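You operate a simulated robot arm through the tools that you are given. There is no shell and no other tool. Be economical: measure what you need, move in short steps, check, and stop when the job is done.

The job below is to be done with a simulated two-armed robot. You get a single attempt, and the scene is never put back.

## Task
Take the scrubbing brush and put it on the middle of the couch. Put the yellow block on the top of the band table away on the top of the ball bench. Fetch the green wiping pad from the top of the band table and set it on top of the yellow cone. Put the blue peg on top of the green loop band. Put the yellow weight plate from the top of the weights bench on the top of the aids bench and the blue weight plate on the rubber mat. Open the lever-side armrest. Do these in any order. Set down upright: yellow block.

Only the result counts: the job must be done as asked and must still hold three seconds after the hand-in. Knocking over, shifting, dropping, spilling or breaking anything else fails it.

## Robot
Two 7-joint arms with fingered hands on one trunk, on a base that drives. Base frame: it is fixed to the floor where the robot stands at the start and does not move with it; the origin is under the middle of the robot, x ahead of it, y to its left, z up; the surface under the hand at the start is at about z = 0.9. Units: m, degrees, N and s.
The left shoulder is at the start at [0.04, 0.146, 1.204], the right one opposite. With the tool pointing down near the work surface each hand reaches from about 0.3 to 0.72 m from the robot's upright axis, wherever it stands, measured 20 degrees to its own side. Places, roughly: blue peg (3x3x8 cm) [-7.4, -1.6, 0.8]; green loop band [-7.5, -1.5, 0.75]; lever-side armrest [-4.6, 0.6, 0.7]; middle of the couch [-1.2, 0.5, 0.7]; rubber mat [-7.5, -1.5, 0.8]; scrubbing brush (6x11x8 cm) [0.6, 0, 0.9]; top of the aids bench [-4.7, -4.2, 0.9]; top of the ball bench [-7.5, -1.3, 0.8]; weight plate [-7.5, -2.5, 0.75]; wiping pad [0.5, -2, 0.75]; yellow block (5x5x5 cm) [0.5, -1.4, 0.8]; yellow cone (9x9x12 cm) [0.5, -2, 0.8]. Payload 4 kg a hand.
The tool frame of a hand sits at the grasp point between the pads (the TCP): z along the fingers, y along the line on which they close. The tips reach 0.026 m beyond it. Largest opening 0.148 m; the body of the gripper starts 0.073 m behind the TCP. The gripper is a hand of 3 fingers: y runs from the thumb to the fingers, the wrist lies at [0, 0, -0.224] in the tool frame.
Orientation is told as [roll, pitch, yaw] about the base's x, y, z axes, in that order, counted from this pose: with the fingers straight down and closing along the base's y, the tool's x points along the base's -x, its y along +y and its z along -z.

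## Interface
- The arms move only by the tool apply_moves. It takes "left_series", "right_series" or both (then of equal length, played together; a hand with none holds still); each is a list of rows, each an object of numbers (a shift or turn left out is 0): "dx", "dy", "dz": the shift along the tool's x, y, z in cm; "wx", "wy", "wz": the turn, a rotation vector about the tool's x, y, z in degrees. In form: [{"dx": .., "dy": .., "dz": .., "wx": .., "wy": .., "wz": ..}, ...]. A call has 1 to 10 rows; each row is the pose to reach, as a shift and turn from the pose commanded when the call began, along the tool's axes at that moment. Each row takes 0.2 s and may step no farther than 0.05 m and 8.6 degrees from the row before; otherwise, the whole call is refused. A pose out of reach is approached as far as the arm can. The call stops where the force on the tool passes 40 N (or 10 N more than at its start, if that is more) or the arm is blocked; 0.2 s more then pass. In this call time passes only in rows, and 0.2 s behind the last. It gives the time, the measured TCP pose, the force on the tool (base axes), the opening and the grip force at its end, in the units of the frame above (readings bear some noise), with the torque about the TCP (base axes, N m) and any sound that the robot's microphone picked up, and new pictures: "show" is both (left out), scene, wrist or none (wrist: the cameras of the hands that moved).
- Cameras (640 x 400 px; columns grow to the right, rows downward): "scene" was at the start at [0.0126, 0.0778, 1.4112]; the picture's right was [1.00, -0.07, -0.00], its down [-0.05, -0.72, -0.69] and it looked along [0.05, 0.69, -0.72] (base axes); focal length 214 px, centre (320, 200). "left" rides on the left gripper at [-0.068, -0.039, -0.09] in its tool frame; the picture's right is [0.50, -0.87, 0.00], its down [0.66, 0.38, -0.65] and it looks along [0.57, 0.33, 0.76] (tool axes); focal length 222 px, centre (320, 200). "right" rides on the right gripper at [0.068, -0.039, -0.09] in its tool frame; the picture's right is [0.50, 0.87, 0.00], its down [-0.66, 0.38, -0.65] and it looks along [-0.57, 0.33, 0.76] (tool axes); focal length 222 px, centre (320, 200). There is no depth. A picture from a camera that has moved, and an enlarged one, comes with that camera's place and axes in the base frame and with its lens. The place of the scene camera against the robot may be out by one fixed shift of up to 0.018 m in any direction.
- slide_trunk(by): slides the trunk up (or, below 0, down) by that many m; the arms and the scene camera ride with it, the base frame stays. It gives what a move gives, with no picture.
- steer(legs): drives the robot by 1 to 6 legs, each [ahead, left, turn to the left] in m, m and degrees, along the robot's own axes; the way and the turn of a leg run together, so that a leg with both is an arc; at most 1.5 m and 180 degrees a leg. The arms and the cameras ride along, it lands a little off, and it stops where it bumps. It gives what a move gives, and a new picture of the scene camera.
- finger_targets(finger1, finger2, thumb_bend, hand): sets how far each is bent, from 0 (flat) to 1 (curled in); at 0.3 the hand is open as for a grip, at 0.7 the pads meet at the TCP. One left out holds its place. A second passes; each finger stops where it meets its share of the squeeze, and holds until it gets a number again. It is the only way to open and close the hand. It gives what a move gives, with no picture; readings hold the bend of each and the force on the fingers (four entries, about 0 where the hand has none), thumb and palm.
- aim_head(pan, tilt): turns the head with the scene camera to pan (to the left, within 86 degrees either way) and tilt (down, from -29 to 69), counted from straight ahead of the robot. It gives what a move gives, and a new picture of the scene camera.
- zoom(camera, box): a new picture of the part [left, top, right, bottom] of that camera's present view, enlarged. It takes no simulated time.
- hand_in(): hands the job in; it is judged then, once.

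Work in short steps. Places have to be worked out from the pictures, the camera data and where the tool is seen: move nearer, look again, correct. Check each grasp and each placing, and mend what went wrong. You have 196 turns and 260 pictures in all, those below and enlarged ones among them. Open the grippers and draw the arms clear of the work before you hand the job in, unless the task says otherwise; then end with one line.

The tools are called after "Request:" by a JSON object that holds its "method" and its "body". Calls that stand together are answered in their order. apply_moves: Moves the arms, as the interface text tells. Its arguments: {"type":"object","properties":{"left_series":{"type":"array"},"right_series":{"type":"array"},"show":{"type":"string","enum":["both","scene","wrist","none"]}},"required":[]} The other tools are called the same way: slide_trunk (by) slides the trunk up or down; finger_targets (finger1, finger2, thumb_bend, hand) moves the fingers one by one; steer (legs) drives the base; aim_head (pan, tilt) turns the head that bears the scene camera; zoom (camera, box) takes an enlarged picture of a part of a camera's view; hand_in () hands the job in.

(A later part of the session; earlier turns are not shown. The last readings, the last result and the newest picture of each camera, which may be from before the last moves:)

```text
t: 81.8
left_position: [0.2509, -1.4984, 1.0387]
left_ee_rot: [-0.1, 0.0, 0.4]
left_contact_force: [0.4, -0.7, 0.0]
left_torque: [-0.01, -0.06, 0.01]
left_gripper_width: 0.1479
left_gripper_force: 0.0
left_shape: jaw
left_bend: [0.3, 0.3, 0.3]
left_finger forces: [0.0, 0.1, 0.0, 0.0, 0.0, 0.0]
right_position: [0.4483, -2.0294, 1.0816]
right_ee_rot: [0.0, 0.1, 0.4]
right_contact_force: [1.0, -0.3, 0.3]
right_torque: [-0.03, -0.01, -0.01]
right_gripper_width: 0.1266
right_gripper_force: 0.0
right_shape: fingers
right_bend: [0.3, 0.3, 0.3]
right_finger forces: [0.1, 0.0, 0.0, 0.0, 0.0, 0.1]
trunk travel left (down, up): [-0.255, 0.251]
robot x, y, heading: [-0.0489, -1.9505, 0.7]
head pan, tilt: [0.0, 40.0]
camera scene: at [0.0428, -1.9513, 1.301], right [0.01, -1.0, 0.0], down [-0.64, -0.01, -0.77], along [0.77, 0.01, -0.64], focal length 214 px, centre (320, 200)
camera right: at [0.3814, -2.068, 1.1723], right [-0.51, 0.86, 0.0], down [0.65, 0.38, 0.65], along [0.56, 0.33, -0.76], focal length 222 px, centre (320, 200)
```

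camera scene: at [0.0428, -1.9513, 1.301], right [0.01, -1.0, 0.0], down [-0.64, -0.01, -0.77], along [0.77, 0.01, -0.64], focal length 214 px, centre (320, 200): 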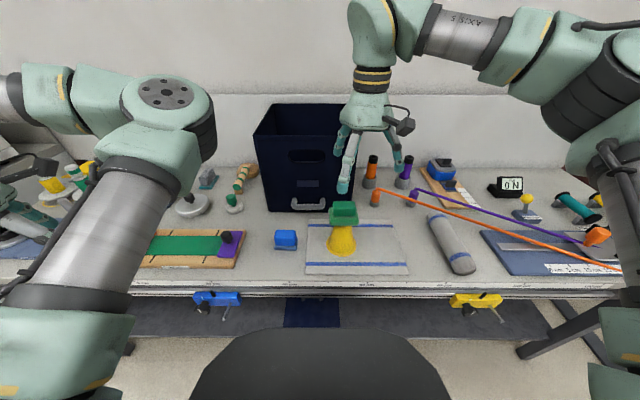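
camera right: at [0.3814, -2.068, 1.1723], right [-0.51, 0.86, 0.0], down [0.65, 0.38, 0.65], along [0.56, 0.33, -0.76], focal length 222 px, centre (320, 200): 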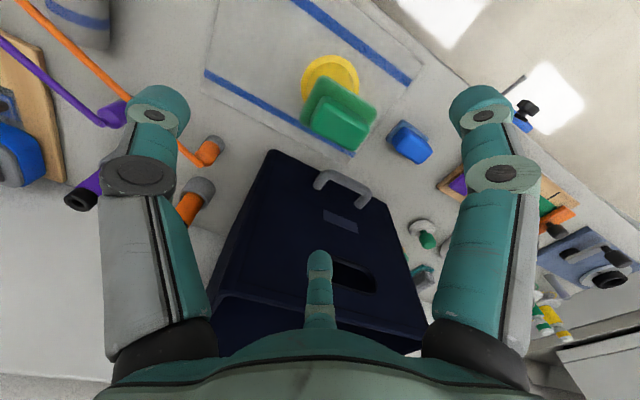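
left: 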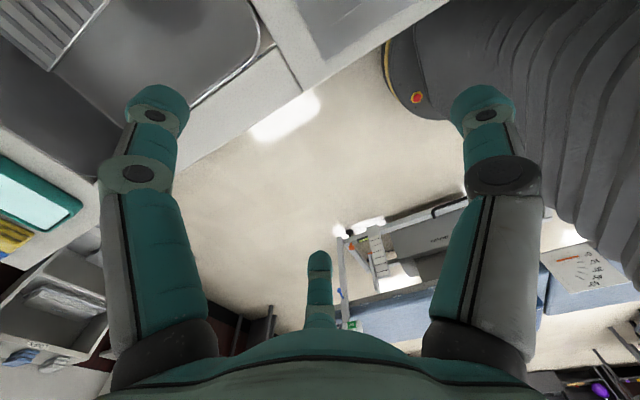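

The pad sits on the cone. Next the yellow block: I retract the right hand and drive 0.53 m left so the right hand can take it.

Request:
{"method": "apply_moves", "body": {"right_series": [{"dx": 4.5, "dz": -1}, {"dx": 9, "dz": -2}, {"dx": 13, "dz": -2}], "show": "none"}}

Request:
{"method": "steer", "body": {"legs": [[0, 0.53, -0.5]]}}

Request:
{"method": "zoom", "body": {"camera": "right", "box": [0, 0, 640, 400]}}

```text
t: 82.5
left_position: [0.2499, -1.5, 1.037]
left_ee_rot: [0.0, 0.0, 0.5]
left_contact_force: [-0.2, 0.0, -0.2]
left_torque: [0.01, -0.01, -0.05]
left_gripper_width: 0.1479
left_gripper_force: 0.0
left_shape: jaw
left_bend: [0.3, 0.3, 0.3]
left_finger forces: [0.0, 0.1, 0.0, 0.1, 0.0, 0.1]
right_position: [0.3193, -2.0289, 1.1005]
right_ee_rot: [0.1, 0.0, 0.4]
right_contact_force: [-1.1, 0.0, -1.2]
right_torque: [-0.02, -0.05, 0.0]
right_gripper_width: 0.1268
right_gripper_force: 0.1
right_shape: fingers
right_bend: [0.3, 0.3, 0.3]
right_finger forces: [0.1, 0.1, 0.1, 0.0, 0.0, 0.0]
trunk travel left (down, up): [-0.255, 0.251]
robot x, y, heading: [-0.047, -1.9505, 0.7]
head pan, tilt: [0.0, 40.0]
```

```text
t: 85.7
left_position: [0.2443, -0.9534, 1.0382]
left_ee_rot: [0.0, -0.1, 0.7]
left_contact_force: [0.0, -0.2, -0.8]
left_torque: [-0.03, 0.04, 0.02]
left_gripper_width: 0.1479
left_gripper_force: 0.0
left_shape: jaw
left_bend: [0.3, 0.3, 0.3]
left_finger forces: [0.0, 0.0, 0.0, 0.1, 0.1, 0.0]
right_position: [0.3145, -1.4823, 1.1013]
right_ee_rot: [0.1, 0.1, 0.5]
right_contact_force: [0.0, -0.1, -0.3]
right_torque: [0.01, -0.04, -0.02]
right_gripper_width: 0.1268
right_gripper_force: 0.1
right_shape: fingers
right_bend: [0.3, 0.3, 0.3]
right_finger forces: [0.0, 0.0, 0.0, 0.0, 0.1, 0.1]
trunk travel left (down, up): [-0.255, 0.251]
robot x, y, heading: [-0.0528, -1.4013, 0.9]
head pan, tilt: [0.0, 40.0]
camera scene: at [0.0382, -1.4061, 1.3009], right [0.01, -1.0, 0.0], down [-0.64, -0.01, -0.77], along [0.77, 0.01, -0.64], focal length 214 px, centre (320, 200)
```

scene: 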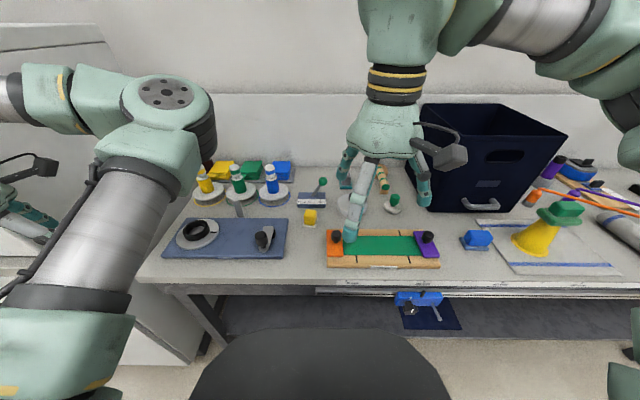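

```text
1.00 times, centred on (320, 200) of right (not enlarged: the box is as wide or as high as the picture)
camera zoom: at [0.2477, -1.5216, 1.1915], right [-0.51, 0.86, 0.0], down [0.65, 0.38, 0.65], along [0.56, 0.33, -0.76], focal length 222 px, centre (320, 200)
```

zoom: 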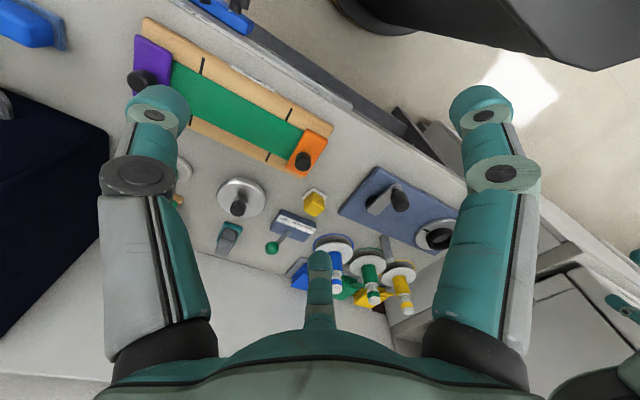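

Block ≈[0.537,-1.364]. I move the right hand above it at z≈0.98 for a closer look.

Request:
{"method": "apply_moves", "body": {"right_series": [{"dx": -4, "dy": 2.4, "dz": 2}, {"dx": -8, "dy": 4.8, "dz": 4}, {"dx": -12, "dy": 7, "dz": 6}, {"dx": -16, "dy": 9, "dz": 8}, {"dx": -20, "dy": 11.2, "dz": 10}, {"dx": -22, "dy": 11.8, "dz": 12}], "show": "wrist"}}

Request:
{"method": "zoom", "body": {"camera": "right", "box": [230, 20, 430, 170]}}

```text
refused: row 1 steps farther than a row can; nothing moved
```

```text
2.67 times, centred on (330, 95) of right
camera zoom: at [0.2477, -1.5216, 1.1915], right [-0.51, 0.86, 0.0], down [0.65, 0.38, 0.65], along [0.56, 0.33, -0.76], focal length 592 px, centre (293, 480)
```

zoom: 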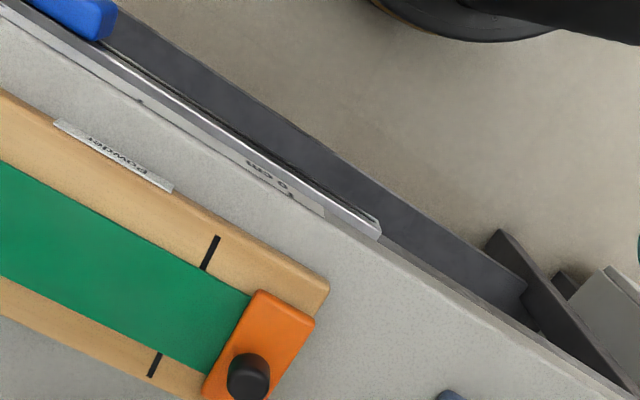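

Steps were slightly too large; I repeat with smaller rows.

Request:
{"method": "apply_moves", "body": {"right_series": [{"dx": -3.5, "dy": 2}, {"dx": -7, "dy": 4}, {"dx": -10.5, "dy": 6, "dz": 1}, {"dx": -14, "dy": 8, "dz": 3}, {"dx": -17.5, "dy": 10, "dz": 5}, {"dx": -20.5, "dy": 11.8, "dz": 8}, {"dx": -22, "dy": 11.8, "dz": 12}], "show": "wrist"}}

Request:
{"method": "zoom", "body": {"camera": "right", "box": [230, 20, 430, 170]}}

```text
t: 87.3
left_position: [0.2447, -0.9525, 1.0376]
left_ee_rot: [0.0, 0.1, 0.7]
left_contact_force: [0.1, -0.3, 0.0]
left_torque: [-0.01, -0.01, -0.04]
left_gripper_width: 0.1479
left_gripper_force: 0.0
left_shape: jaw
left_bend: [0.3, 0.3, 0.3]
left_finger forces: [0.0, 0.0, 0.0, 0.1, 0.0, 0.1]
right_position: [0.5355, -1.362, 0.983]
right_ee_rot: [0.2, 0.0, 0.6]
right_contact_force: [0.9, 0.5, 0.5]
right_torque: [0.01, 0.0, 0.02]
right_gripper_width: 0.1266
right_gripper_force: 0.1
right_shape: fingers
right_bend: [0.3, 0.3, 0.3]
right_finger forces: [0.1, 0.0, 0.0, 0.0, 0.0, 0.1]
trunk travel left (down, up): [-0.255, 0.251]
robot x, y, heading: [-0.0532, -1.4018, 0.5]
head pan, tilt: [0.0, 40.0]
camera right: at [0.4685, -1.4011, 1.073], right [-0.51, 0.86, 0.0], down [0.65, 0.38, 0.65], along [0.56, 0.33, -0.76], focal length 222 px, centre (320, 200)
```

right: 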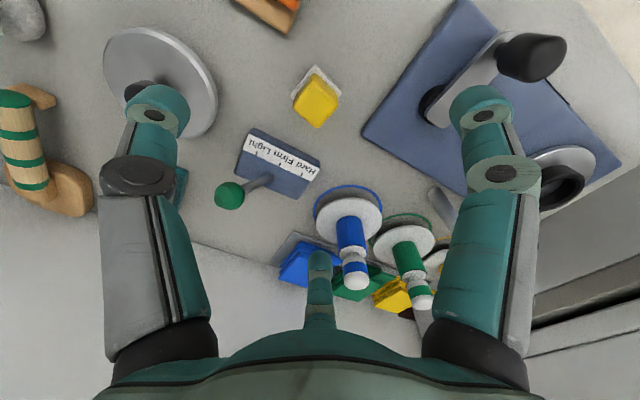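

```text
2.67 times, centred on (330, 95) of right
camera zoom: at [0.4685, -1.4011, 1.073], right [-0.51, 0.86, 0.0], down [0.65, 0.38, 0.65], along [0.56, 0.33, -0.76], focal length 592 px, centre (293, 480)
```

zoom: 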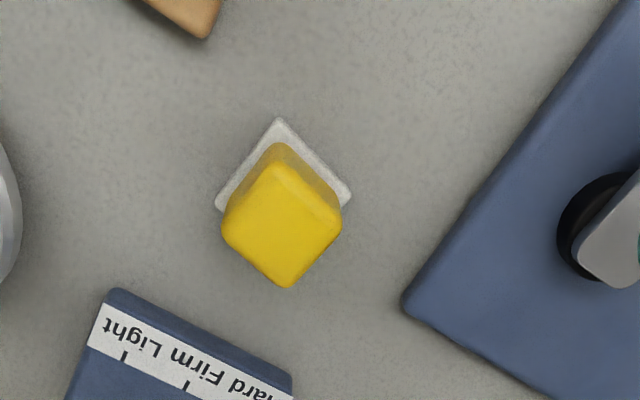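

Block is yawed about -12°; centre ≈[0.534,-1.367]. I pre-bend the fingers to 0.45 to clear the neighbours, align yaw and descend partway.

Request:
{"method": "finger_targets", "body": {"hand": "right", "finger1": 0.43, "finger2": 0.43, "thumb_bend": 0.43}}

Request:
{"method": "apply_moves", "body": {"right_series": [{"dx": 0.2, "dy": -0.4, "dz": 2, "wz": 6}, {"dx": 0.2, "dy": -0.4, "dz": 5, "wz": 12}, {"dx": 0.2, "dy": -0.4, "dz": 9, "wz": 12}], "show": "wrist"}}

Request:
{"method": "zoom", "body": {"camera": "right", "box": [200, 60, 440, 240]}}

```text
t: 88.3
left_position: [0.2437, -0.9525, 1.039]
left_ee_rot: [-0.1, 0.0, 0.7]
left_contact_force: [-0.1, -1.1, 0.1]
left_torque: [0.01, 0.02, -0.02]
left_gripper_width: 0.1477
left_gripper_force: 0.1
left_shape: jaw
left_bend: [0.3, 0.3, 0.3]
left_finger forces: [0.0, 0.0, 0.0, 0.0, 0.0, 0.1]
right_position: [0.5338, -1.362, 0.9831]
right_ee_rot: [0.1, 0.2, 0.6]
right_contact_force: [-1.1, -0.1, -0.5]
right_torque: [-0.02, 0.03, -0.01]
right_gripper_width: 0.0856
right_gripper_force: 0.1
right_shape: fingers
right_bend: [0.43, 0.43, 0.43]
right_finger forces: [0.0, 0.0, 0.0, 0.1, 0.0, 0.1]
trunk travel left (down, up): [-0.255, 0.251]
robot x, y, heading: [-0.0501, -1.4065, 0.6]
head pan, tilt: [0.0, 40.0]
```

```text
t: 89.1
left_position: [0.244, -0.953, 1.0387]
left_ee_rot: [0.1, 0.1, 0.8]
left_contact_force: [1.1, 0.6, 0.9]
left_torque: [0.03, 0.01, -0.02]
left_gripper_width: 0.148
left_gripper_force: 0.0
left_shape: jaw
left_bend: [0.3, 0.3, 0.3]
left_finger forces: [0.0, 0.0, 0.0, 0.1, 0.0, 0.0]
right_position: [0.5315, -1.3664, 0.8906]
right_ee_rot: [0.0, 0.0, -11.5]
right_contact_force: [-0.2, -0.4, 0.2]
right_torque: [0.02, 0.03, 0.0]
right_gripper_width: 0.0858
right_gripper_force: 0.1
right_shape: fingers
right_bend: [0.43, 0.43, 0.43]
right_finger forces: [0.0, 0.0, 0.1, 0.0, 0.0, 0.0]
trunk travel left (down, up): [-0.255, 0.251]
robot x, y, heading: [-0.053, -1.4041, 0.5]
head pan, tilt: [0.0, 40.0]
camera right: at [0.458, -1.3904, 0.9808], right [-0.32, 0.95, 0.0], down [0.72, 0.24, 0.65], along [0.62, 0.21, -0.76], focal length 222 px, centre (320, 200)
```

right: 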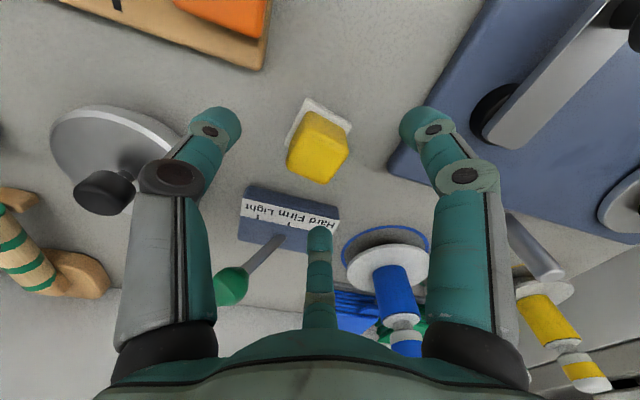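

```text
2.22 times, centred on (320, 150) of right
camera zoom: at [0.458, -1.3904, 0.9808], right [-0.32, 0.95, 0.0], down [0.72, 0.24, 0.65], along [0.62, 0.21, -0.76], focal length 494 px, centre (320, 311)
```

zoom: 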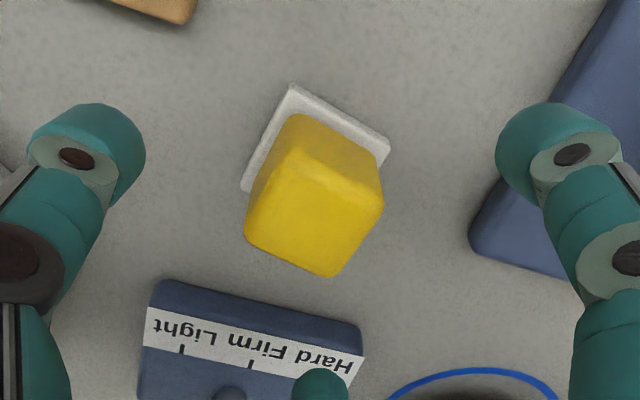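

The block is centred under the TCP. I descend to z≈0.832 and close.

Request:
{"method": "apply_moves", "body": {"right_series": [{"dz": 3}, {"dz": 5}, {"dz": 5.8}], "show": "none"}}

Request:
{"method": "finger_targets", "body": {"hand": "right", "finger1": 0.7, "finger2": 0.7, "thumb_bend": 0.7}}

Request:
{"method": "zoom", "body": {"camera": "right", "box": [200, 60, 440, 240]}}

```text
t: 89.9
left_position: [0.2438, -0.952, 1.0374]
left_ee_rot: [0.0, 0.0, 0.7]
left_contact_force: [-0.2, 0.6, 0.1]
left_torque: [0.0, -0.03, 0.0]
left_gripper_width: 0.1479
left_gripper_force: 0.1
left_shape: jaw
left_bend: [0.3, 0.3, 0.3]
left_finger forces: [0.0, 0.1, 0.0, 0.1, 0.0, 0.0]
right_position: [0.5288, -1.3661, 0.8336]
right_ee_rot: [0.1, 0.1, -11.5]
right_contact_force: [0.4, 0.1, -0.4]
right_torque: [0.02, -0.01, 0.0]
right_gripper_width: 0.0858
right_gripper_force: 0.1
right_shape: fingers
right_bend: [0.43, 0.43, 0.43]
right_finger forces: [0.0, 0.1, 0.0, 0.0, 0.0, 0.0]
trunk travel left (down, up): [-0.255, 0.251]
robot x, y, heading: [-0.054, -1.4029, 0.8]
head pan, tilt: [0.0, 40.0]
```

```text
t: 90.9
left_position: [0.2438, -0.9523, 1.0373]
left_ee_rot: [0.0, 0.0, 0.7]
left_contact_force: [-0.2, 0.6, -0.3]
left_torque: [0.0, 0.01, -0.03]
left_gripper_width: 0.1479
left_gripper_force: 0.0
left_shape: jaw
left_bend: [0.3, 0.3, 0.3]
left_finger forces: [0.1, 0.0, 0.0, 0.1, 0.1, 0.0]
right_position: [0.5287, -1.3665, 0.8325]
right_ee_rot: [0.0, 0.1, -11.5]
right_contact_force: [0.3, -1.1, 1.5]
right_torque: [0.0, -0.09, -0.02]
right_gripper_width: 0.0278
right_gripper_force: 15.0
right_shape: fingers
right_bend: [0.59, 0.57, 0.64]
right_finger forces: [8.4, 11.7, 0.1, 0.1, 10.3, 0.0]
trunk travel left (down, up): [-0.255, 0.251]
robot x, y, heading: [-0.0572, -1.4041, 0.6]
head pan, tilt: [0.0, 40.0]
```

```text
2.22 times, centred on (320, 150) of right
camera zoom: at [0.4551, -1.3907, 0.9241], right [-0.32, 0.95, 0.0], down [0.72, 0.24, 0.65], along [0.62, 0.21, -0.76], focal length 494 px, centre (320, 311)
```

zoom: 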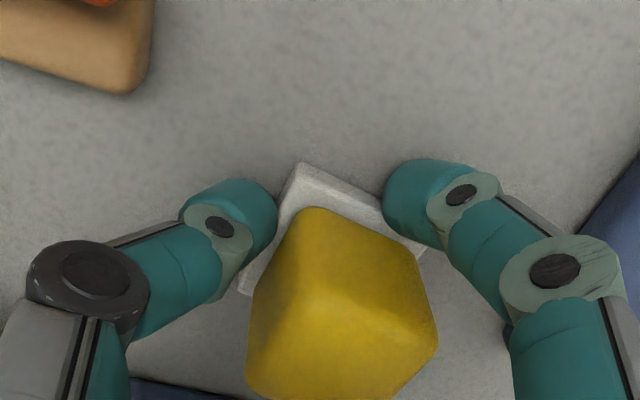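

Block gripped. I lift and check whether the white base comes with it.

Request:
{"method": "apply_moves", "body": {"right_series": [{"dz": -2}, {"dz": -6}, {"dz": -10}, {"dz": -14}, {"dz": -18}], "show": "wrist"}}

Request:
{"method": "zoom", "body": {"camera": "scene", "box": [240, 120, 400, 240]}}

```text
t: 92.1
left_position: [0.2424, -0.9519, 1.0377]
left_ee_rot: [0.0, -0.1, 0.7]
left_contact_force: [0.4, 0.7, 0.3]
left_torque: [-0.01, 0.02, -0.01]
left_gripper_width: 0.148
left_gripper_force: 0.0
left_shape: jaw
left_bend: [0.3, 0.3, 0.3]
left_finger forces: [0.1, 0.1, 0.0, 0.0, 0.0, 0.0]
right_position: [0.5321, -1.3662, 1.0133]
right_ee_rot: [0.0, 0.0, -11.5]
right_contact_force: [-0.2, -0.3, -0.8]
right_torque: [0.01, -0.02, 0.02]
right_gripper_width: 0.0278
right_gripper_force: 13.9
right_shape: fingers
right_bend: [0.59, 0.57, 0.64]
right_finger forces: [8.6, 9.6, 0.1, 0.1, 9.9, 0.0]
trunk travel left (down, up): [-0.255, 0.251]
robot x, y, heading: [-0.0492, -1.404, 0.8]
head pan, tilt: [0.0, 40.0]
camera right: at [0.4583, -1.3905, 1.1042], right [-0.32, 0.95, 0.0], down [0.72, 0.24, 0.65], along [0.62, 0.21, -0.76], focal length 222 px, centre (320, 200)
```

right: 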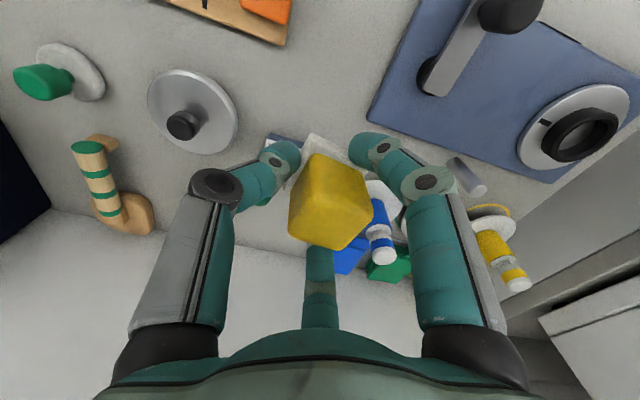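

```text
3.33 times, centred on (320, 180) of scene
camera zoom: at [0.0375, -1.4055, 1.3009], right [0.01, -1.0, 0.0], down [-0.64, -0.01, -0.77], along [0.77, 0.01, -0.64], focal length 715 px, centre (320, 267)
```

zoom: 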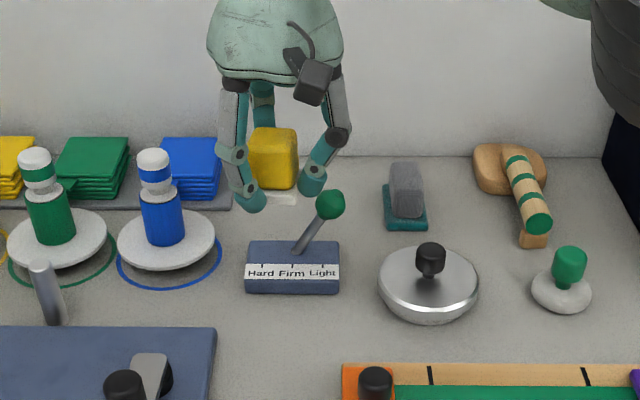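

The white base belongs to the block. I retract with the block, back away from the table and turn to face the far side of the room.

Request:
{"method": "apply_moves", "body": {"right_series": [{"dx": 4, "dz": -2}, {"dx": 8, "dy": -2, "dz": -4}, {"dx": 12, "dy": -4, "dz": -6}, {"dx": 16, "dy": -6, "dz": -8}, {"dx": 20, "dy": -8, "dz": -9}, {"dx": 22, "dy": -12, "dz": -9}, {"dx": 22, "dy": -16, "dz": -9}], "show": "none"}}

Request:
{"method": "aim_head", "body": {"pan": 0, "tilt": 25}}

Request:
{"method": "steer", "body": {"legs": [[-0.35, 0, 0], [0, 0, -90], [0, 0, -90]]}}

```text
t: 93.7
left_position: [0.243, -0.9538, 1.0388]
left_ee_rot: [0.1, 0.0, 0.6]
left_contact_force: [0.7, 0.4, -0.2]
left_torque: [0.01, 0.03, 0.0]
left_gripper_width: 0.148
left_gripper_force: 0.1
left_shape: jaw
left_bend: [0.3, 0.3, 0.3]
left_finger forces: [0.0, 0.0, 0.0, 0.0, 0.1, 0.0]
right_position: [0.2838, -1.4853, 1.101]
right_ee_rot: [0.1, 0.2, -11.4]
right_contact_force: [0.3, -0.5, -1.0]
right_torque: [-0.01, 0.0, -0.02]
right_gripper_width: 0.0276
right_gripper_force: 13.9
right_shape: fingers
right_bend: [0.59, 0.57, 0.64]
right_finger forces: [8.6, 9.5, 0.1, 0.0, 9.6, 0.1]
trunk travel left (down, up): [-0.255, 0.251]
robot x, y, heading: [-0.0533, -1.4056, 0.6]
head pan, tilt: [0.0, 40.0]
```

```text
t: 94.5
left_position: [0.2444, -0.9517, 1.0375]
left_ee_rot: [-0.1, 0.0, 0.7]
left_contact_force: [0.3, -1.1, 0.1]
left_torque: [-0.03, 0.02, 0.0]
left_gripper_width: 0.1479
left_gripper_force: 0.1
left_shape: jaw
left_bend: [0.3, 0.3, 0.3]
left_finger forces: [0.0, 0.0, 0.0, 0.0, 0.0, 0.0]
right_position: [0.2843, -1.4826, 1.102]
right_ee_rot: [0.0, 0.1, -11.6]
right_contact_force: [1.4, 1.0, -0.8]
right_torque: [-0.04, -0.03, -0.01]
right_gripper_width: 0.0272
right_gripper_force: 13.5
right_shape: fingers
right_bend: [0.59, 0.57, 0.64]
right_finger forces: [8.5, 9.4, 0.0, 0.1, 9.6, 0.0]
trunk travel left (down, up): [-0.255, 0.251]
robot x, y, heading: [-0.0517, -1.404, 0.7]
head pan, tilt: [0.0, 25.0]
camera scene: at [0.0454, -1.4055, 1.3241], right [0.01, -1.0, 0.0], down [-0.42, -0.01, -0.91], along [0.91, 0.01, -0.42], focal length 214 px, centre (320, 200)
```

scene: 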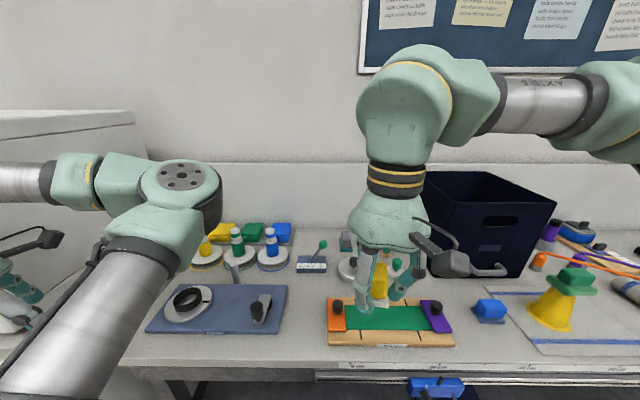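

```text
t: 104.4
left_position: [-0.7032, -1.8587, 1.038]
left_ee_rot: [0.0, 0.0, -179.6]
left_contact_force: [0.4, 0.5, 0.3]
left_torque: [-0.01, -0.03, 0.03]
left_gripper_width: 0.1482
left_gripper_force: 0.1
left_shape: jaw
left_bend: [0.3, 0.3, 0.3]
left_finger forces: [0.1, 0.1, 0.0, 0.1, 0.0, 0.0]
right_position: [-0.74, -1.3274, 1.1019]
right_ee_rot: [0.2, 0.1, 168.2]
right_contact_force: [0.5, 0.4, -1.2]
right_torque: [0.01, 0.01, 0.01]
right_gripper_width: 0.0272
right_gripper_force: 13.4
right_shape: fingers
right_bend: [0.59, 0.57, 0.64]
right_finger forces: [8.2, 9.1, 0.0, 0.0, 9.5, 0.0]
trunk travel left (down, up): [-0.255, 0.251]
robot x, y, heading: [-0.4039, -1.4083, -179.8]
head pan, tilt: [0.0, 25.0]
camera scene: at [-0.5291, -1.4106, 1.3242], right [0.0, 1.0, 0.0], down [0.42, 0.0, -0.91], along [-0.91, 0.0, -0.42], focal length 214 px, centre (320, 200)
```

scene: 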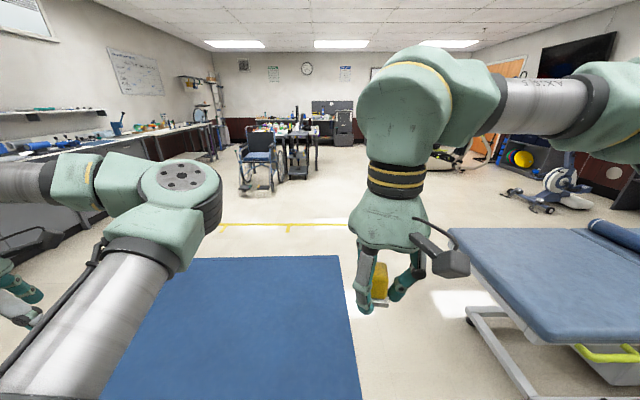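

A floor mat lies ahead (x -0.95…-2.1, y -1.2…-2.85) with only a narrow gap to the couch. I look left for a route around the mat.

Request:
{"method": "aim_head", "body": {"pan": 60, "tilt": 25}}

Request:
{"method": "aim_head", "body": {"pan": -40, "tilt": 40}}

```text
t: 105.7
left_position: [-0.7031, -1.8585, 1.0376]
left_ee_rot: [0.0, 0.0, -179.7]
left_contact_force: [-0.8, 1.1, -0.2]
left_torque: [-0.03, -0.03, -0.03]
left_gripper_width: 0.148
left_gripper_force: 0.0
left_shape: jaw
left_bend: [0.3, 0.3, 0.3]
left_finger forces: [0.0, 0.0, 0.0, 0.0, 0.0, 0.0]
right_position: [-0.7414, -1.3258, 1.1016]
right_ee_rot: [0.1, 0.1, 168.2]
right_contact_force: [-0.5, -0.4, -0.4]
right_torque: [-0.02, 0.02, -0.03]
right_gripper_width: 0.027
right_gripper_force: 13.1
right_shape: fingers
right_bend: [0.59, 0.57, 0.64]
right_finger forces: [8.1, 9.0, 0.0, 0.1, 9.5, 0.0]
trunk travel left (down, up): [-0.255, 0.251]
robot x, y, heading: [-0.4033, -1.4066, -179.4]
head pan, tilt: [60.0, 25.0]
camera scene: at [-0.4827, -1.4901, 1.3242], right [-0.87, 0.5, 0.0], down [0.21, 0.37, -0.91], along [-0.45, -0.79, -0.42], focal length 214 px, centre (320, 200)
```

scene: 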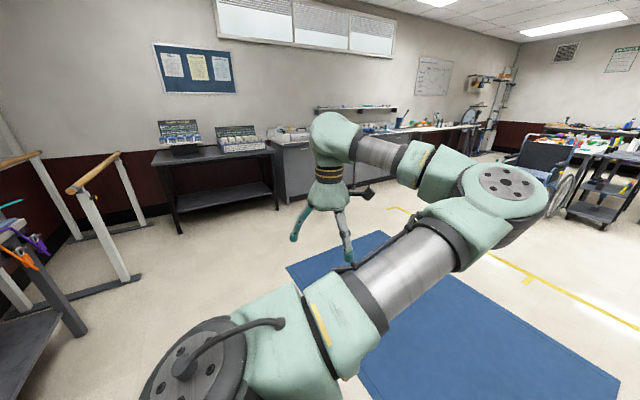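

```text
t: 107.5
left_position: [-0.7028, -1.8581, 1.0381]
left_ee_rot: [0.1, 0.0, -179.7]
left_contact_force: [-0.4, 0.1, 0.7]
left_torque: [0.03, 0.01, 0.05]
left_gripper_width: 0.1478
left_gripper_force: 0.0
left_shape: jaw
left_bend: [0.3, 0.3, 0.3]
left_finger forces: [0.0, 0.0, 0.0, 0.0, 0.0, 0.0]
right_position: [-0.7394, -1.3272, 1.1013]
right_ee_rot: [0.1, 0.1, 168.2]
right_contact_force: [0.4, -0.1, -0.4]
right_torque: [0.05, 0.0, 0.01]
right_gripper_width: 0.0273
right_gripper_force: 13.7
right_shape: fingers
right_bend: [0.59, 0.57, 0.64]
right_finger forces: [8.1, 9.0, 0.0, 0.0, 9.5, 0.0]
trunk travel left (down, up): [-0.255, 0.251]
robot x, y, heading: [-0.4039, -1.408, -179.7]
head pan, tilt: [-40.0, 40.0]
camera scene: at [-0.5024, -1.3559, 1.3009], right [0.64, 0.77, 0.0], down [0.49, -0.41, -0.77], along [-0.59, 0.49, -0.64], focal length 214 px, centre (320, 200)
```

scene: 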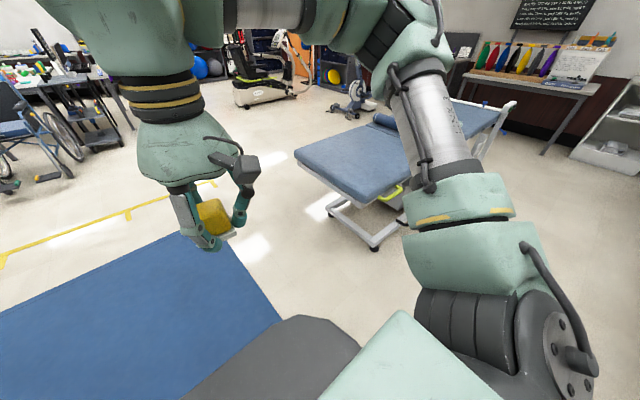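

The far side of the mat offers a wide corridor at y≈-3.35. I sidestep left to it, then drive ahead.

Request:
{"method": "aim_head", "body": {"pan": 0, "tilt": 20}}

Request:
{"method": "steer", "body": {"legs": [[0, 1.0, 0], [0, 0.92, 0], [1.5, 0, 0]]}}

```text
t: 108.5
left_position: [-0.7032, -1.8568, 1.0385]
left_ee_rot: [0.0, 0.1, -179.8]
left_contact_force: [0.1, 0.7, 0.7]
left_torque: [0.01, -0.02, 0.01]
left_gripper_width: 0.1482
left_gripper_force: 0.1
left_shape: jaw
left_bend: [0.3, 0.3, 0.3]
left_finger forces: [0.0, 0.0, 0.0, 0.0, 0.1, 0.0]
right_position: [-0.7407, -1.3262, 1.1006]
right_ee_rot: [0.0, 0.1, 168.2]
right_contact_force: [-0.5, 0.7, 0.1]
right_torque: [0.0, 0.0, 0.0]
right_gripper_width: 0.0272
right_gripper_force: 13.2
right_shape: fingers
right_bend: [0.59, 0.57, 0.64]
right_finger forces: [8.1, 9.0, 0.0, 0.1, 9.5, 0.0]
trunk travel left (down, up): [-0.255, 0.251]
robot x, y, heading: [-0.405, -1.409, -179.7]
head pan, tilt: [0.0, 20.0]
camera scene: at [-0.53, -1.4105, 1.3322], right [0.0, 1.0, 0.0], down [0.34, 0.0, -0.94], along [-0.94, 0.0, -0.34], focal length 214 px, centre (320, 200)
```

scene: 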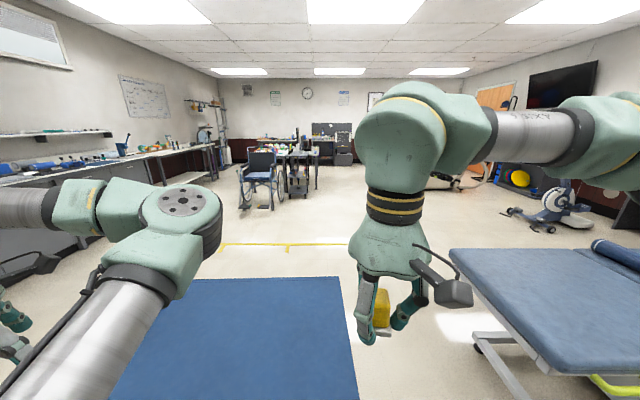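

```text
t: 125.2
left_position: [-2.2708, -3.681, 1.0369]
left_ee_rot: [0.1, 0.0, 175.3]
left_contact_force: [0.0, -0.1, -0.1]
left_torque: [-0.02, 0.03, 0.01]
left_gripper_width: 0.1477
left_gripper_force: 0.1
left_shape: jaw
left_bend: [0.3, 0.3, 0.3]
left_finger forces: [0.1, 0.0, 0.1, 0.1, 0.1, 0.0]
right_position: [-2.2618, -3.1489, 1.1006]
right_ee_rot: [0.1, 0.1, 163.1]
right_contact_force: [-0.5, 0.7, -0.5]
right_torque: [-0.02, 0.02, -0.01]
right_gripper_width: 0.027
right_gripper_force: 13.1
right_shape: fingers
right_bend: [0.59, 0.57, 0.64]
right_finger forces: [8.1, 9.0, 0.1, 0.0, 9.5, 0.0]
trunk travel left (down, up): [-0.255, 0.251]
robot x, y, heading: [-1.9367, -3.2575, 175.3]
head pan, tilt: [0.0, 20.0]
camera scene: at [-2.0598, -3.2518, 1.3323], right [0.08, 1.0, 0.0], down [0.34, -0.03, -0.94], along [-0.94, 0.08, -0.34], focal length 214 px, centre (320, 200)
```

scene: 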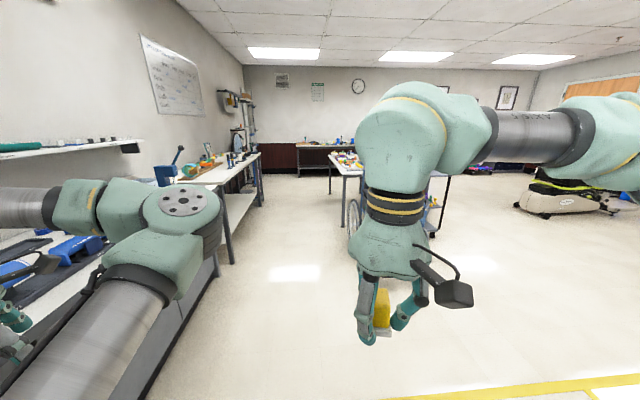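

I straighten the heading and continue ahead 1.5 m.

Request:
{"method": "steer", "body": {"legs": [[0, 0, 5], [1.5, 0, 0]]}}

```text
t: 133.2
left_position: [-3.739, -3.733, 1.038]
left_ee_rot: [0.1, 0.0, -178.8]
left_contact_force: [0.1, 0.4, -0.3]
left_torque: [-0.02, -0.03, 0.0]
left_gripper_width: 0.148
left_gripper_force: 0.0
left_shape: jaw
left_bend: [0.3, 0.3, 0.3]
left_finger forces: [0.0, 0.0, 0.0, 0.0, 0.0, 0.0]
right_position: [-3.783, -3.2028, 1.1015]
right_ee_rot: [0.0, 0.2, 169.0]
right_contact_force: [0.0, 0.4, -0.1]
right_torque: [0.02, 0.02, 0.03]
right_gripper_width: 0.0273
right_gripper_force: 12.9
right_shape: fingers
right_bend: [0.59, 0.57, 0.64]
right_finger forces: [8.1, 9.0, 0.0, 0.0, 9.5, 0.0]
trunk travel left (down, up): [-0.255, 0.251]
robot x, y, heading: [-3.4466, -3.278, -178.8]
head pan, tilt: [0.0, 20.0]
camera scene: at [-3.5723, -3.2828, 1.3323], right [-0.02, 1.0, 0.0], down [0.34, 0.01, -0.94], along [-0.94, -0.02, -0.34], focal length 214 px, centre (320, 200)
```

scene: 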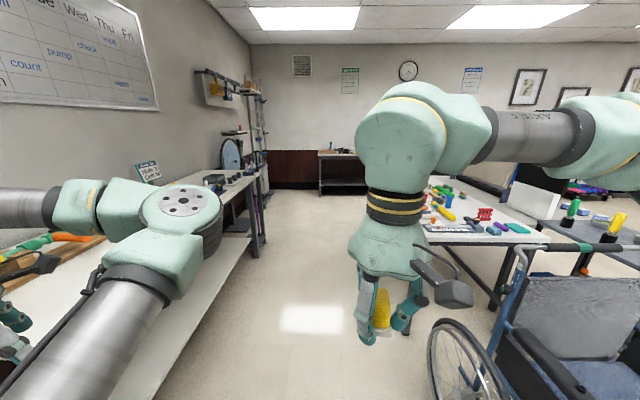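

The passage narrows between the bench and a table. I raise the trunk for clearance, look at both sides.

Request:
{"method": "slide_trunk", "body": {"by": 0.15}}

Request:
{"method": "aim_head", "body": {"pan": 35, "tilt": 30}}

Request:
{"method": "aim_head", "body": {"pan": -35, "tilt": 30}}

```text
t: 135.0
left_position: [-3.7391, -3.7324, 1.1874]
left_ee_rot: [0.0, 0.0, -178.9]
left_contact_force: [-1.0, -0.8, -0.6]
left_torque: [-0.01, -0.02, 0.05]
left_gripper_width: 0.1477
left_gripper_force: 0.0
left_shape: jaw
left_bend: [0.3, 0.3, 0.3]
left_finger forces: [0.0, 0.1, 0.1, 0.0, 0.0, 0.0]
right_position: [-3.7841, -3.2021, 1.2513]
right_ee_rot: [0.1, 0.2, 168.9]
right_contact_force: [1.0, 0.5, 0.2]
right_torque: [0.01, -0.02, -0.03]
right_gripper_width: 0.027
right_gripper_force: 13.5
right_shape: fingers
right_bend: [0.59, 0.57, 0.64]
right_finger forces: [8.2, 9.1, 0.1, 0.0, 9.6, 0.0]
trunk travel left (down, up): [-0.405, 0.101]
robot x, y, heading: [-3.4451, -3.2782, -178.7]
head pan, tilt: [0.0, 20.0]
```

```text
t: 136.0
left_position: [-3.7386, -3.7335, 1.1873]
left_ee_rot: [0.1, 0.0, -178.9]
left_contact_force: [-0.8, -0.5, -0.7]
left_torque: [-0.01, -0.02, 0.0]
left_gripper_width: 0.148
left_gripper_force: 0.1
left_shape: jaw
left_bend: [0.3, 0.3, 0.3]
left_finger forces: [0.1, 0.0, 0.0, 0.0, 0.0, 0.1]
right_position: [-3.7844, -3.2023, 1.2509]
right_ee_rot: [0.2, 0.1, 169.0]
right_contact_force: [0.1, -0.2, -0.2]
right_torque: [-0.01, 0.02, -0.03]
right_gripper_width: 0.0272
right_gripper_force: 13.3
right_shape: fingers
right_bend: [0.59, 0.57, 0.64]
right_finger forces: [8.1, 9.1, 0.0, 0.1, 9.6, 0.1]
trunk travel left (down, up): [-0.405, 0.101]
robot x, y, heading: [-3.4457, -3.2755, -179.1]
head pan, tilt: [35.0, 30.0]
camera scene: at [-3.5523, -3.3341, 1.4657], right [-0.59, 0.81, 0.0], down [0.4, 0.29, -0.87], along [-0.7, -0.51, -0.5], focal length 214 px, centre (320, 200)
```

scene: 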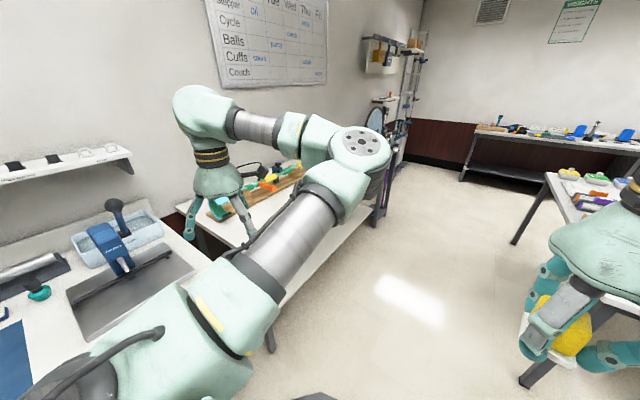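

```text
t: 137.4
left_position: [-3.7381, -3.7324, 1.1875]
left_ee_rot: [0.0, 0.0, -179.0]
left_contact_force: [-0.3, 0.9, 0.8]
left_torque: [0.02, 0.03, 0.0]
left_gripper_width: 0.1477
left_gripper_force: 0.1
left_shape: jaw
left_bend: [0.3, 0.3, 0.3]
left_finger forces: [0.0, 0.0, 0.0, 0.0, 0.0, 0.1]
right_position: [-3.7835, -3.2029, 1.2516]
right_ee_rot: [0.2, 0.1, 169.1]
right_contact_force: [-0.1, -0.4, -0.4]
right_torque: [0.0, 0.0, 0.0]
right_gripper_width: 0.0272
right_gripper_force: 13.0
right_shape: fingers
right_bend: [0.59, 0.57, 0.64]
right_finger forces: [8.1, 9.1, 0.0, 0.0, 9.6, 0.1]
trunk travel left (down, up): [-0.405, 0.101]
robot x, y, heading: [-3.4441, -3.2765, -178.6]
head pan, tilt: [-35.0, 30.0]
camera scene: at [-3.5544, -3.2306, 1.4657], right [0.56, 0.83, 0.0], down [0.42, -0.28, -0.87], along [-0.72, 0.48, -0.5], focal length 214 px, centre (320, 200)
```

scene: 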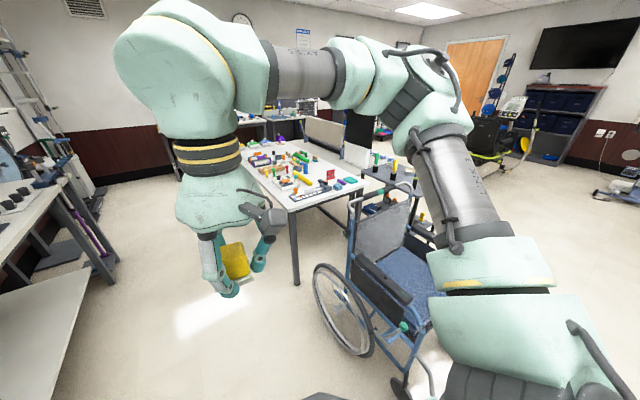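

Gap is fine. I nudge left and drive ahead 2.4 m through the aisle.

Request:
{"method": "aim_head", "body": {"pan": 0, "tilt": 25}}

Request:
{"method": "steer", "body": {"legs": [[0, 0.06, -1], [1.4, 0, 0], [1.0, 0, 0]]}}

Request:
{"method": "aim_head", "body": {"pan": -60, "tilt": 25}}

```text
t: 138.4
left_position: [-3.739, -3.7327, 1.1869]
left_ee_rot: [0.1, 0.1, -178.9]
left_contact_force: [-0.4, 0.2, 0.7]
left_torque: [0.0, 0.02, 0.03]
left_gripper_width: 0.1478
left_gripper_force: 0.0
left_shape: jaw
left_bend: [0.3, 0.3, 0.3]
left_finger forces: [0.0, 0.0, 0.0, 0.0, 0.0, 0.1]
right_position: [-3.7826, -3.2025, 1.2508]
right_ee_rot: [0.1, 0.0, 169.0]
right_contact_force: [0.3, -0.3, -0.7]
right_torque: [-0.02, 0.0, -0.01]
right_gripper_width: 0.0267
right_gripper_force: 13.7
right_shape: fingers
right_bend: [0.59, 0.57, 0.64]
right_finger forces: [8.1, 9.1, 0.1, 0.1, 9.5, 0.0]
trunk travel left (down, up): [-0.405, 0.101]
robot x, y, heading: [-3.447, -3.2799, -178.8]
head pan, tilt: [0.0, 25.0]
camera scene: at [-3.5713, -3.2826, 1.4737], right [-0.02, 1.0, 0.0], down [0.42, 0.01, -0.91], along [-0.91, -0.02, -0.42], focal length 214 px, centre (320, 200)
```

scene: 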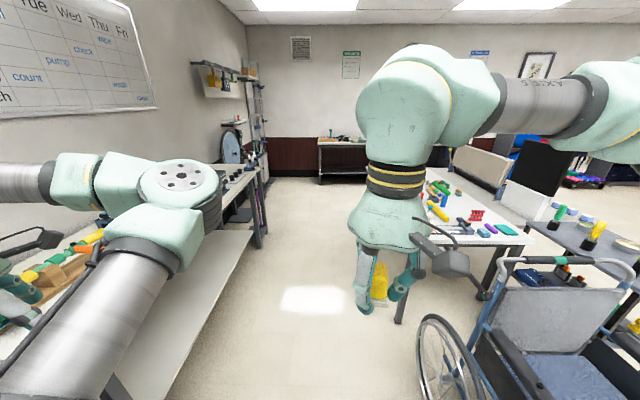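

```text
t: 150.7
left_position: [-6.1395, -3.8204, 1.1873]
left_ee_rot: [0.1, 0.0, -179.3]
left_contact_force: [-0.4, 0.1, -0.1]
left_torque: [0.0, -0.03, 0.01]
left_gripper_width: 0.148
left_gripper_force: 0.0
left_shape: jaw
left_bend: [0.3, 0.3, 0.3]
left_finger forces: [0.1, 0.1, 0.0, 0.0, 0.0, 0.0]
right_position: [-6.1794, -3.2896, 1.2516]
right_ee_rot: [0.1, 0.0, 168.6]
right_contact_force: [0.8, -0.1, -1.1]
right_torque: [-0.01, 0.01, -0.02]
right_gripper_width: 0.0273
right_gripper_force: 13.5
right_shape: fingers
right_bend: [0.59, 0.57, 0.64]
right_finger forces: [8.1, 9.0, 0.0, 0.1, 9.5, 0.0]
trunk travel left (down, up): [-0.405, 0.101]
robot x, y, heading: [-5.8421, -3.368, -179.0]
head pan, tilt: [0.0, 25.0]
camera scene: at [-5.9672, -3.3715, 1.4737], right [-0.01, 1.0, 0.0], down [0.42, 0.01, -0.91], along [-0.91, -0.01, -0.42], focal length 214 px, centre (320, 200)
```

scene: 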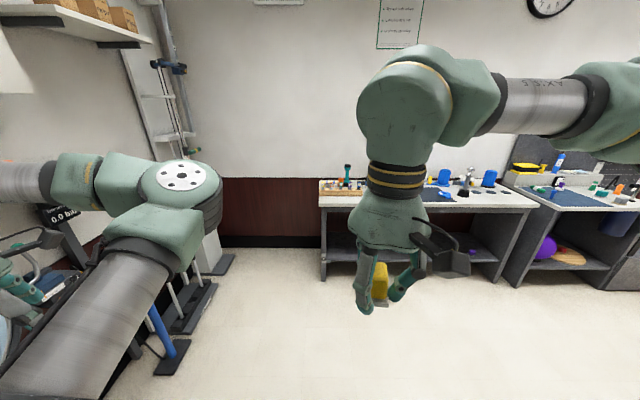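

```text
t: 152.0
left_position: [-6.1393, -3.8209, 1.1881]
left_ee_rot: [0.0, 0.0, -179.3]
left_contact_force: [0.6, 0.3, 0.1]
left_torque: [-0.01, 0.0, -0.03]
left_gripper_width: 0.1477
left_gripper_force: 0.0
left_shape: jaw
left_bend: [0.3, 0.3, 0.3]
left_finger forces: [0.0, 0.0, 0.0, 0.1, 0.0, 0.1]
right_position: [-6.1796, -3.2894, 1.2524]
right_ee_rot: [0.1, 0.1, 168.6]
right_contact_force: [-0.2, -1.0, -0.3]
right_torque: [-0.02, -0.01, 0.01]
right_gripper_width: 0.0272
right_gripper_force: 13.5
right_shape: fingers
right_bend: [0.59, 0.57, 0.64]
right_finger forces: [8.1, 9.1, 0.0, 0.1, 9.5, 0.0]
trunk travel left (down, up): [-0.405, 0.101]
robot x, y, heading: [-5.8398, -3.3694, -179.2]
head pan, tilt: [-60.0, 25.0]
camera scene: at [-5.9231, -3.2912, 1.4737], right [0.86, 0.51, 0.0], down [0.22, -0.36, -0.91], along [-0.46, 0.78, -0.42], focal length 214 px, centre (320, 200)
```

scene: 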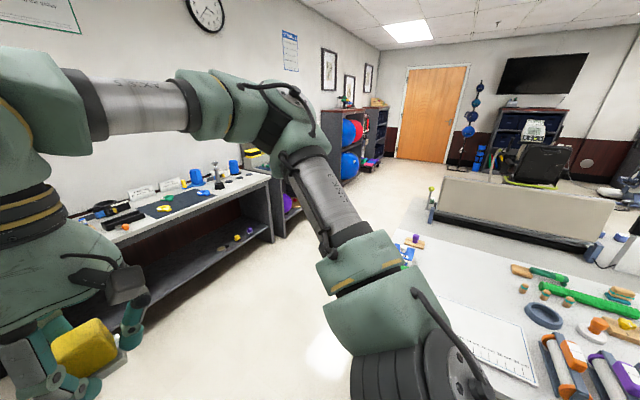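

The weights bench (front x≈-7.3) lies ahead and the ball bench to its right. I move diagonally to stand in front of them and look.

Request:
{"method": "steer", "body": {"legs": [[0.45, -0.05, 0], [0.45, -0.5, -1]]}}

Request:
{"method": "aim_head", "body": {"pan": -20, "tilt": 35}}

```text
t: 158.2
left_position: [-7.0632, -3.2546, 1.1864]
left_ee_rot: [-0.1, 0.0, 178.8]
left_contact_force: [0.5, -0.4, -0.4]
left_torque: [0.03, -0.02, -0.01]
left_gripper_width: 0.1481
left_gripper_force: 0.0
left_shape: jaw
left_bend: [0.3, 0.3, 0.3]
left_finger forces: [0.0, 0.0, 0.0, 0.0, 0.0, 0.1]
right_position: [-7.0853, -2.7226, 1.2521]
right_ee_rot: [0.1, 0.0, 166.7]
right_contact_force: [-1.3, -0.4, -1.0]
right_torque: [0.02, 0.01, 0.01]
right_gripper_width: 0.0268
right_gripper_force: 13.4
right_shape: fingers
right_bend: [0.59, 0.57, 0.64]
right_finger forces: [8.1, 9.0, 0.0, 0.1, 9.4, 0.0]
trunk travel left (down, up): [-0.405, 0.101]
robot x, y, heading: [-6.7526, -2.8067, 178.9]
head pan, tilt: [-60.0, 25.0]
camera scene: at [-6.8296, -2.7343, 1.4738], right [0.88, 0.48, 0.0], down [0.2, -0.37, -0.91], along [-0.44, 0.79, -0.42], focal length 214 px, centre (320, 200)
```

scene: 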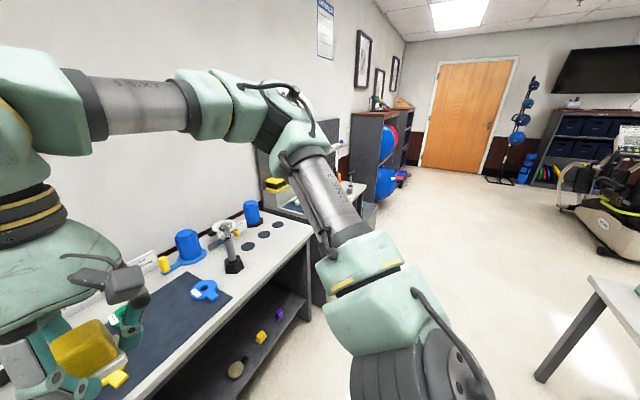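

```text
t: 159.2
left_position: [-7.0644, -3.2544, 1.187]
left_ee_rot: [0.0, 0.1, 178.8]
left_contact_force: [-0.4, -0.4, 0.3]
left_torque: [-0.02, 0.0, -0.01]
left_gripper_width: 0.1478
left_gripper_force: 0.0
left_shape: jaw
left_bend: [0.3, 0.3, 0.3]
left_finger forces: [0.1, 0.1, 0.1, 0.0, 0.1, 0.0]
right_position: [-7.0861, -2.7229, 1.2509]
right_ee_rot: [0.0, 0.0, 166.7]
right_contact_force: [-0.4, -0.3, -0.8]
right_torque: [0.0, -0.01, 0.0]
right_gripper_width: 0.0272
right_gripper_force: 13.2
right_shape: fingers
right_bend: [0.59, 0.57, 0.64]
right_finger forces: [8.1, 9.1, 0.0, 0.0, 9.5, 0.1]
trunk travel left (down, up): [-0.405, 0.101]
robot x, y, heading: [-6.7522, -2.8126, 179.1]
head pan, tilt: [-20.0, 35.0]
camera scene: at [-6.8678, -2.7825, 1.458], right [0.36, 0.93, 0.0], down [0.53, -0.21, -0.82], along [-0.76, 0.3, -0.57], focal length 214 px, centre (320, 200)
```

scene: 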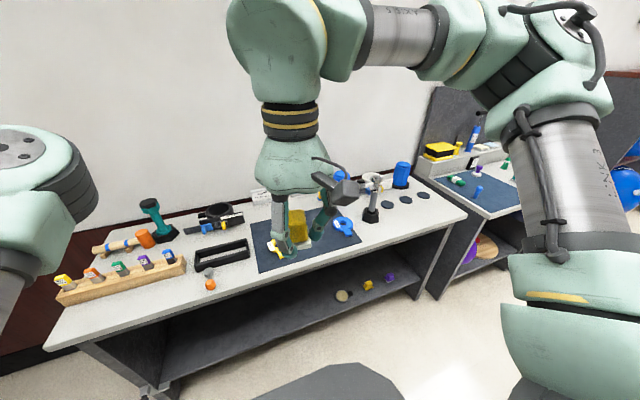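

I sidestep to the ball bench to set the block down first.

Request:
{"method": "steer", "body": {"legs": [[0, -1.2, 0.5]]}}

Request:
{"method": "aim_head", "body": {"pan": 0, "tilt": 40}}

```text
t: 165.2
left_position: [-7.0402, -2.0789, 1.187]
left_ee_rot: [0.0, 0.0, 179.5]
left_contact_force: [0.5, -0.2, 0.0]
left_torque: [0.0, -0.03, 0.0]
left_gripper_width: 0.1478
left_gripper_force: 0.1
left_shape: jaw
left_bend: [0.3, 0.3, 0.3]
left_finger forces: [0.0, 0.0, 0.0, 0.1, 0.0, 0.0]
right_position: [-7.0711, -1.5472, 1.2516]
right_ee_rot: [0.1, 0.0, 167.4]
right_contact_force: [-0.5, -0.3, -1.4]
right_torque: [0.0, -0.03, 0.0]
right_gripper_width: 0.0268
right_gripper_force: 13.1
right_shape: fingers
right_bend: [0.59, 0.57, 0.64]
right_finger forces: [8.1, 9.1, 0.0, 0.1, 9.5, 0.0]
trunk travel left (down, up): [-0.405, 0.101]
robot x, y, heading: [-6.7347, -1.6341, 179.3]
head pan, tilt: [-20.0, 35.0]
camera scene: at [-6.8506, -1.6046, 1.4579], right [0.35, 0.94, 0.0], down [0.54, -0.2, -0.82], along [-0.77, 0.29, -0.57], focal length 214 px, centre (320, 200)
```

scene: 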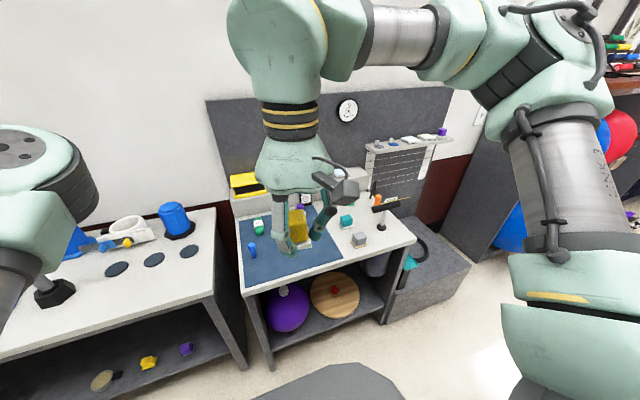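

```text
t: 166.0
left_position: [-7.0398, -2.0788, 1.1865]
left_ee_rot: [-0.1, 0.0, 179.5]
left_contact_force: [0.2, 0.4, -0.5]
left_torque: [0.03, -0.01, 0.03]
left_gripper_width: 0.1478
left_gripper_force: 0.2
left_shape: jaw
left_bend: [0.3, 0.3, 0.3]
left_finger forces: [0.1, 0.1, 0.0, 0.1, 0.1, 0.0]
right_position: [-7.0706, -1.5477, 1.2504]
right_ee_rot: [0.1, 0.1, 167.3]
right_contact_force: [-0.4, 0.0, -1.1]
right_torque: [0.01, 0.01, 0.02]
right_gripper_width: 0.0272
right_gripper_force: 13.9
right_shape: fingers
right_bend: [0.59, 0.57, 0.64]
right_finger forces: [8.0, 9.0, 0.1, 0.0, 9.4, 0.0]
trunk travel left (down, up): [-0.405, 0.101]
robot x, y, heading: [-6.7351, -1.6334, 179.7]
head pan, tilt: [0.0, 40.0]
camera scene: at [-6.8531, -1.6337, 1.4504], right [0.01, 1.0, 0.0], down [0.64, -0.01, -0.77], along [-0.77, 0.01, -0.64], focal length 214 px, centre (320, 200)
```

scene: 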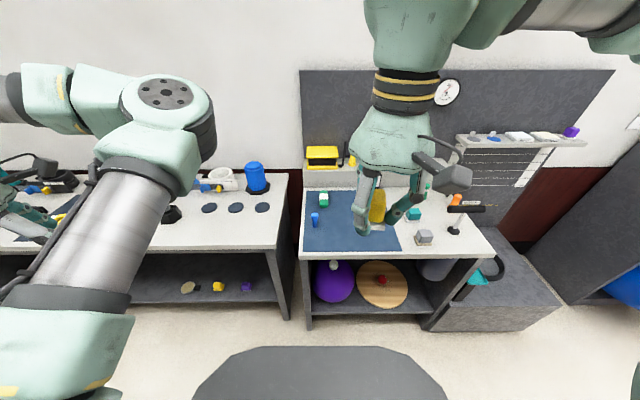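

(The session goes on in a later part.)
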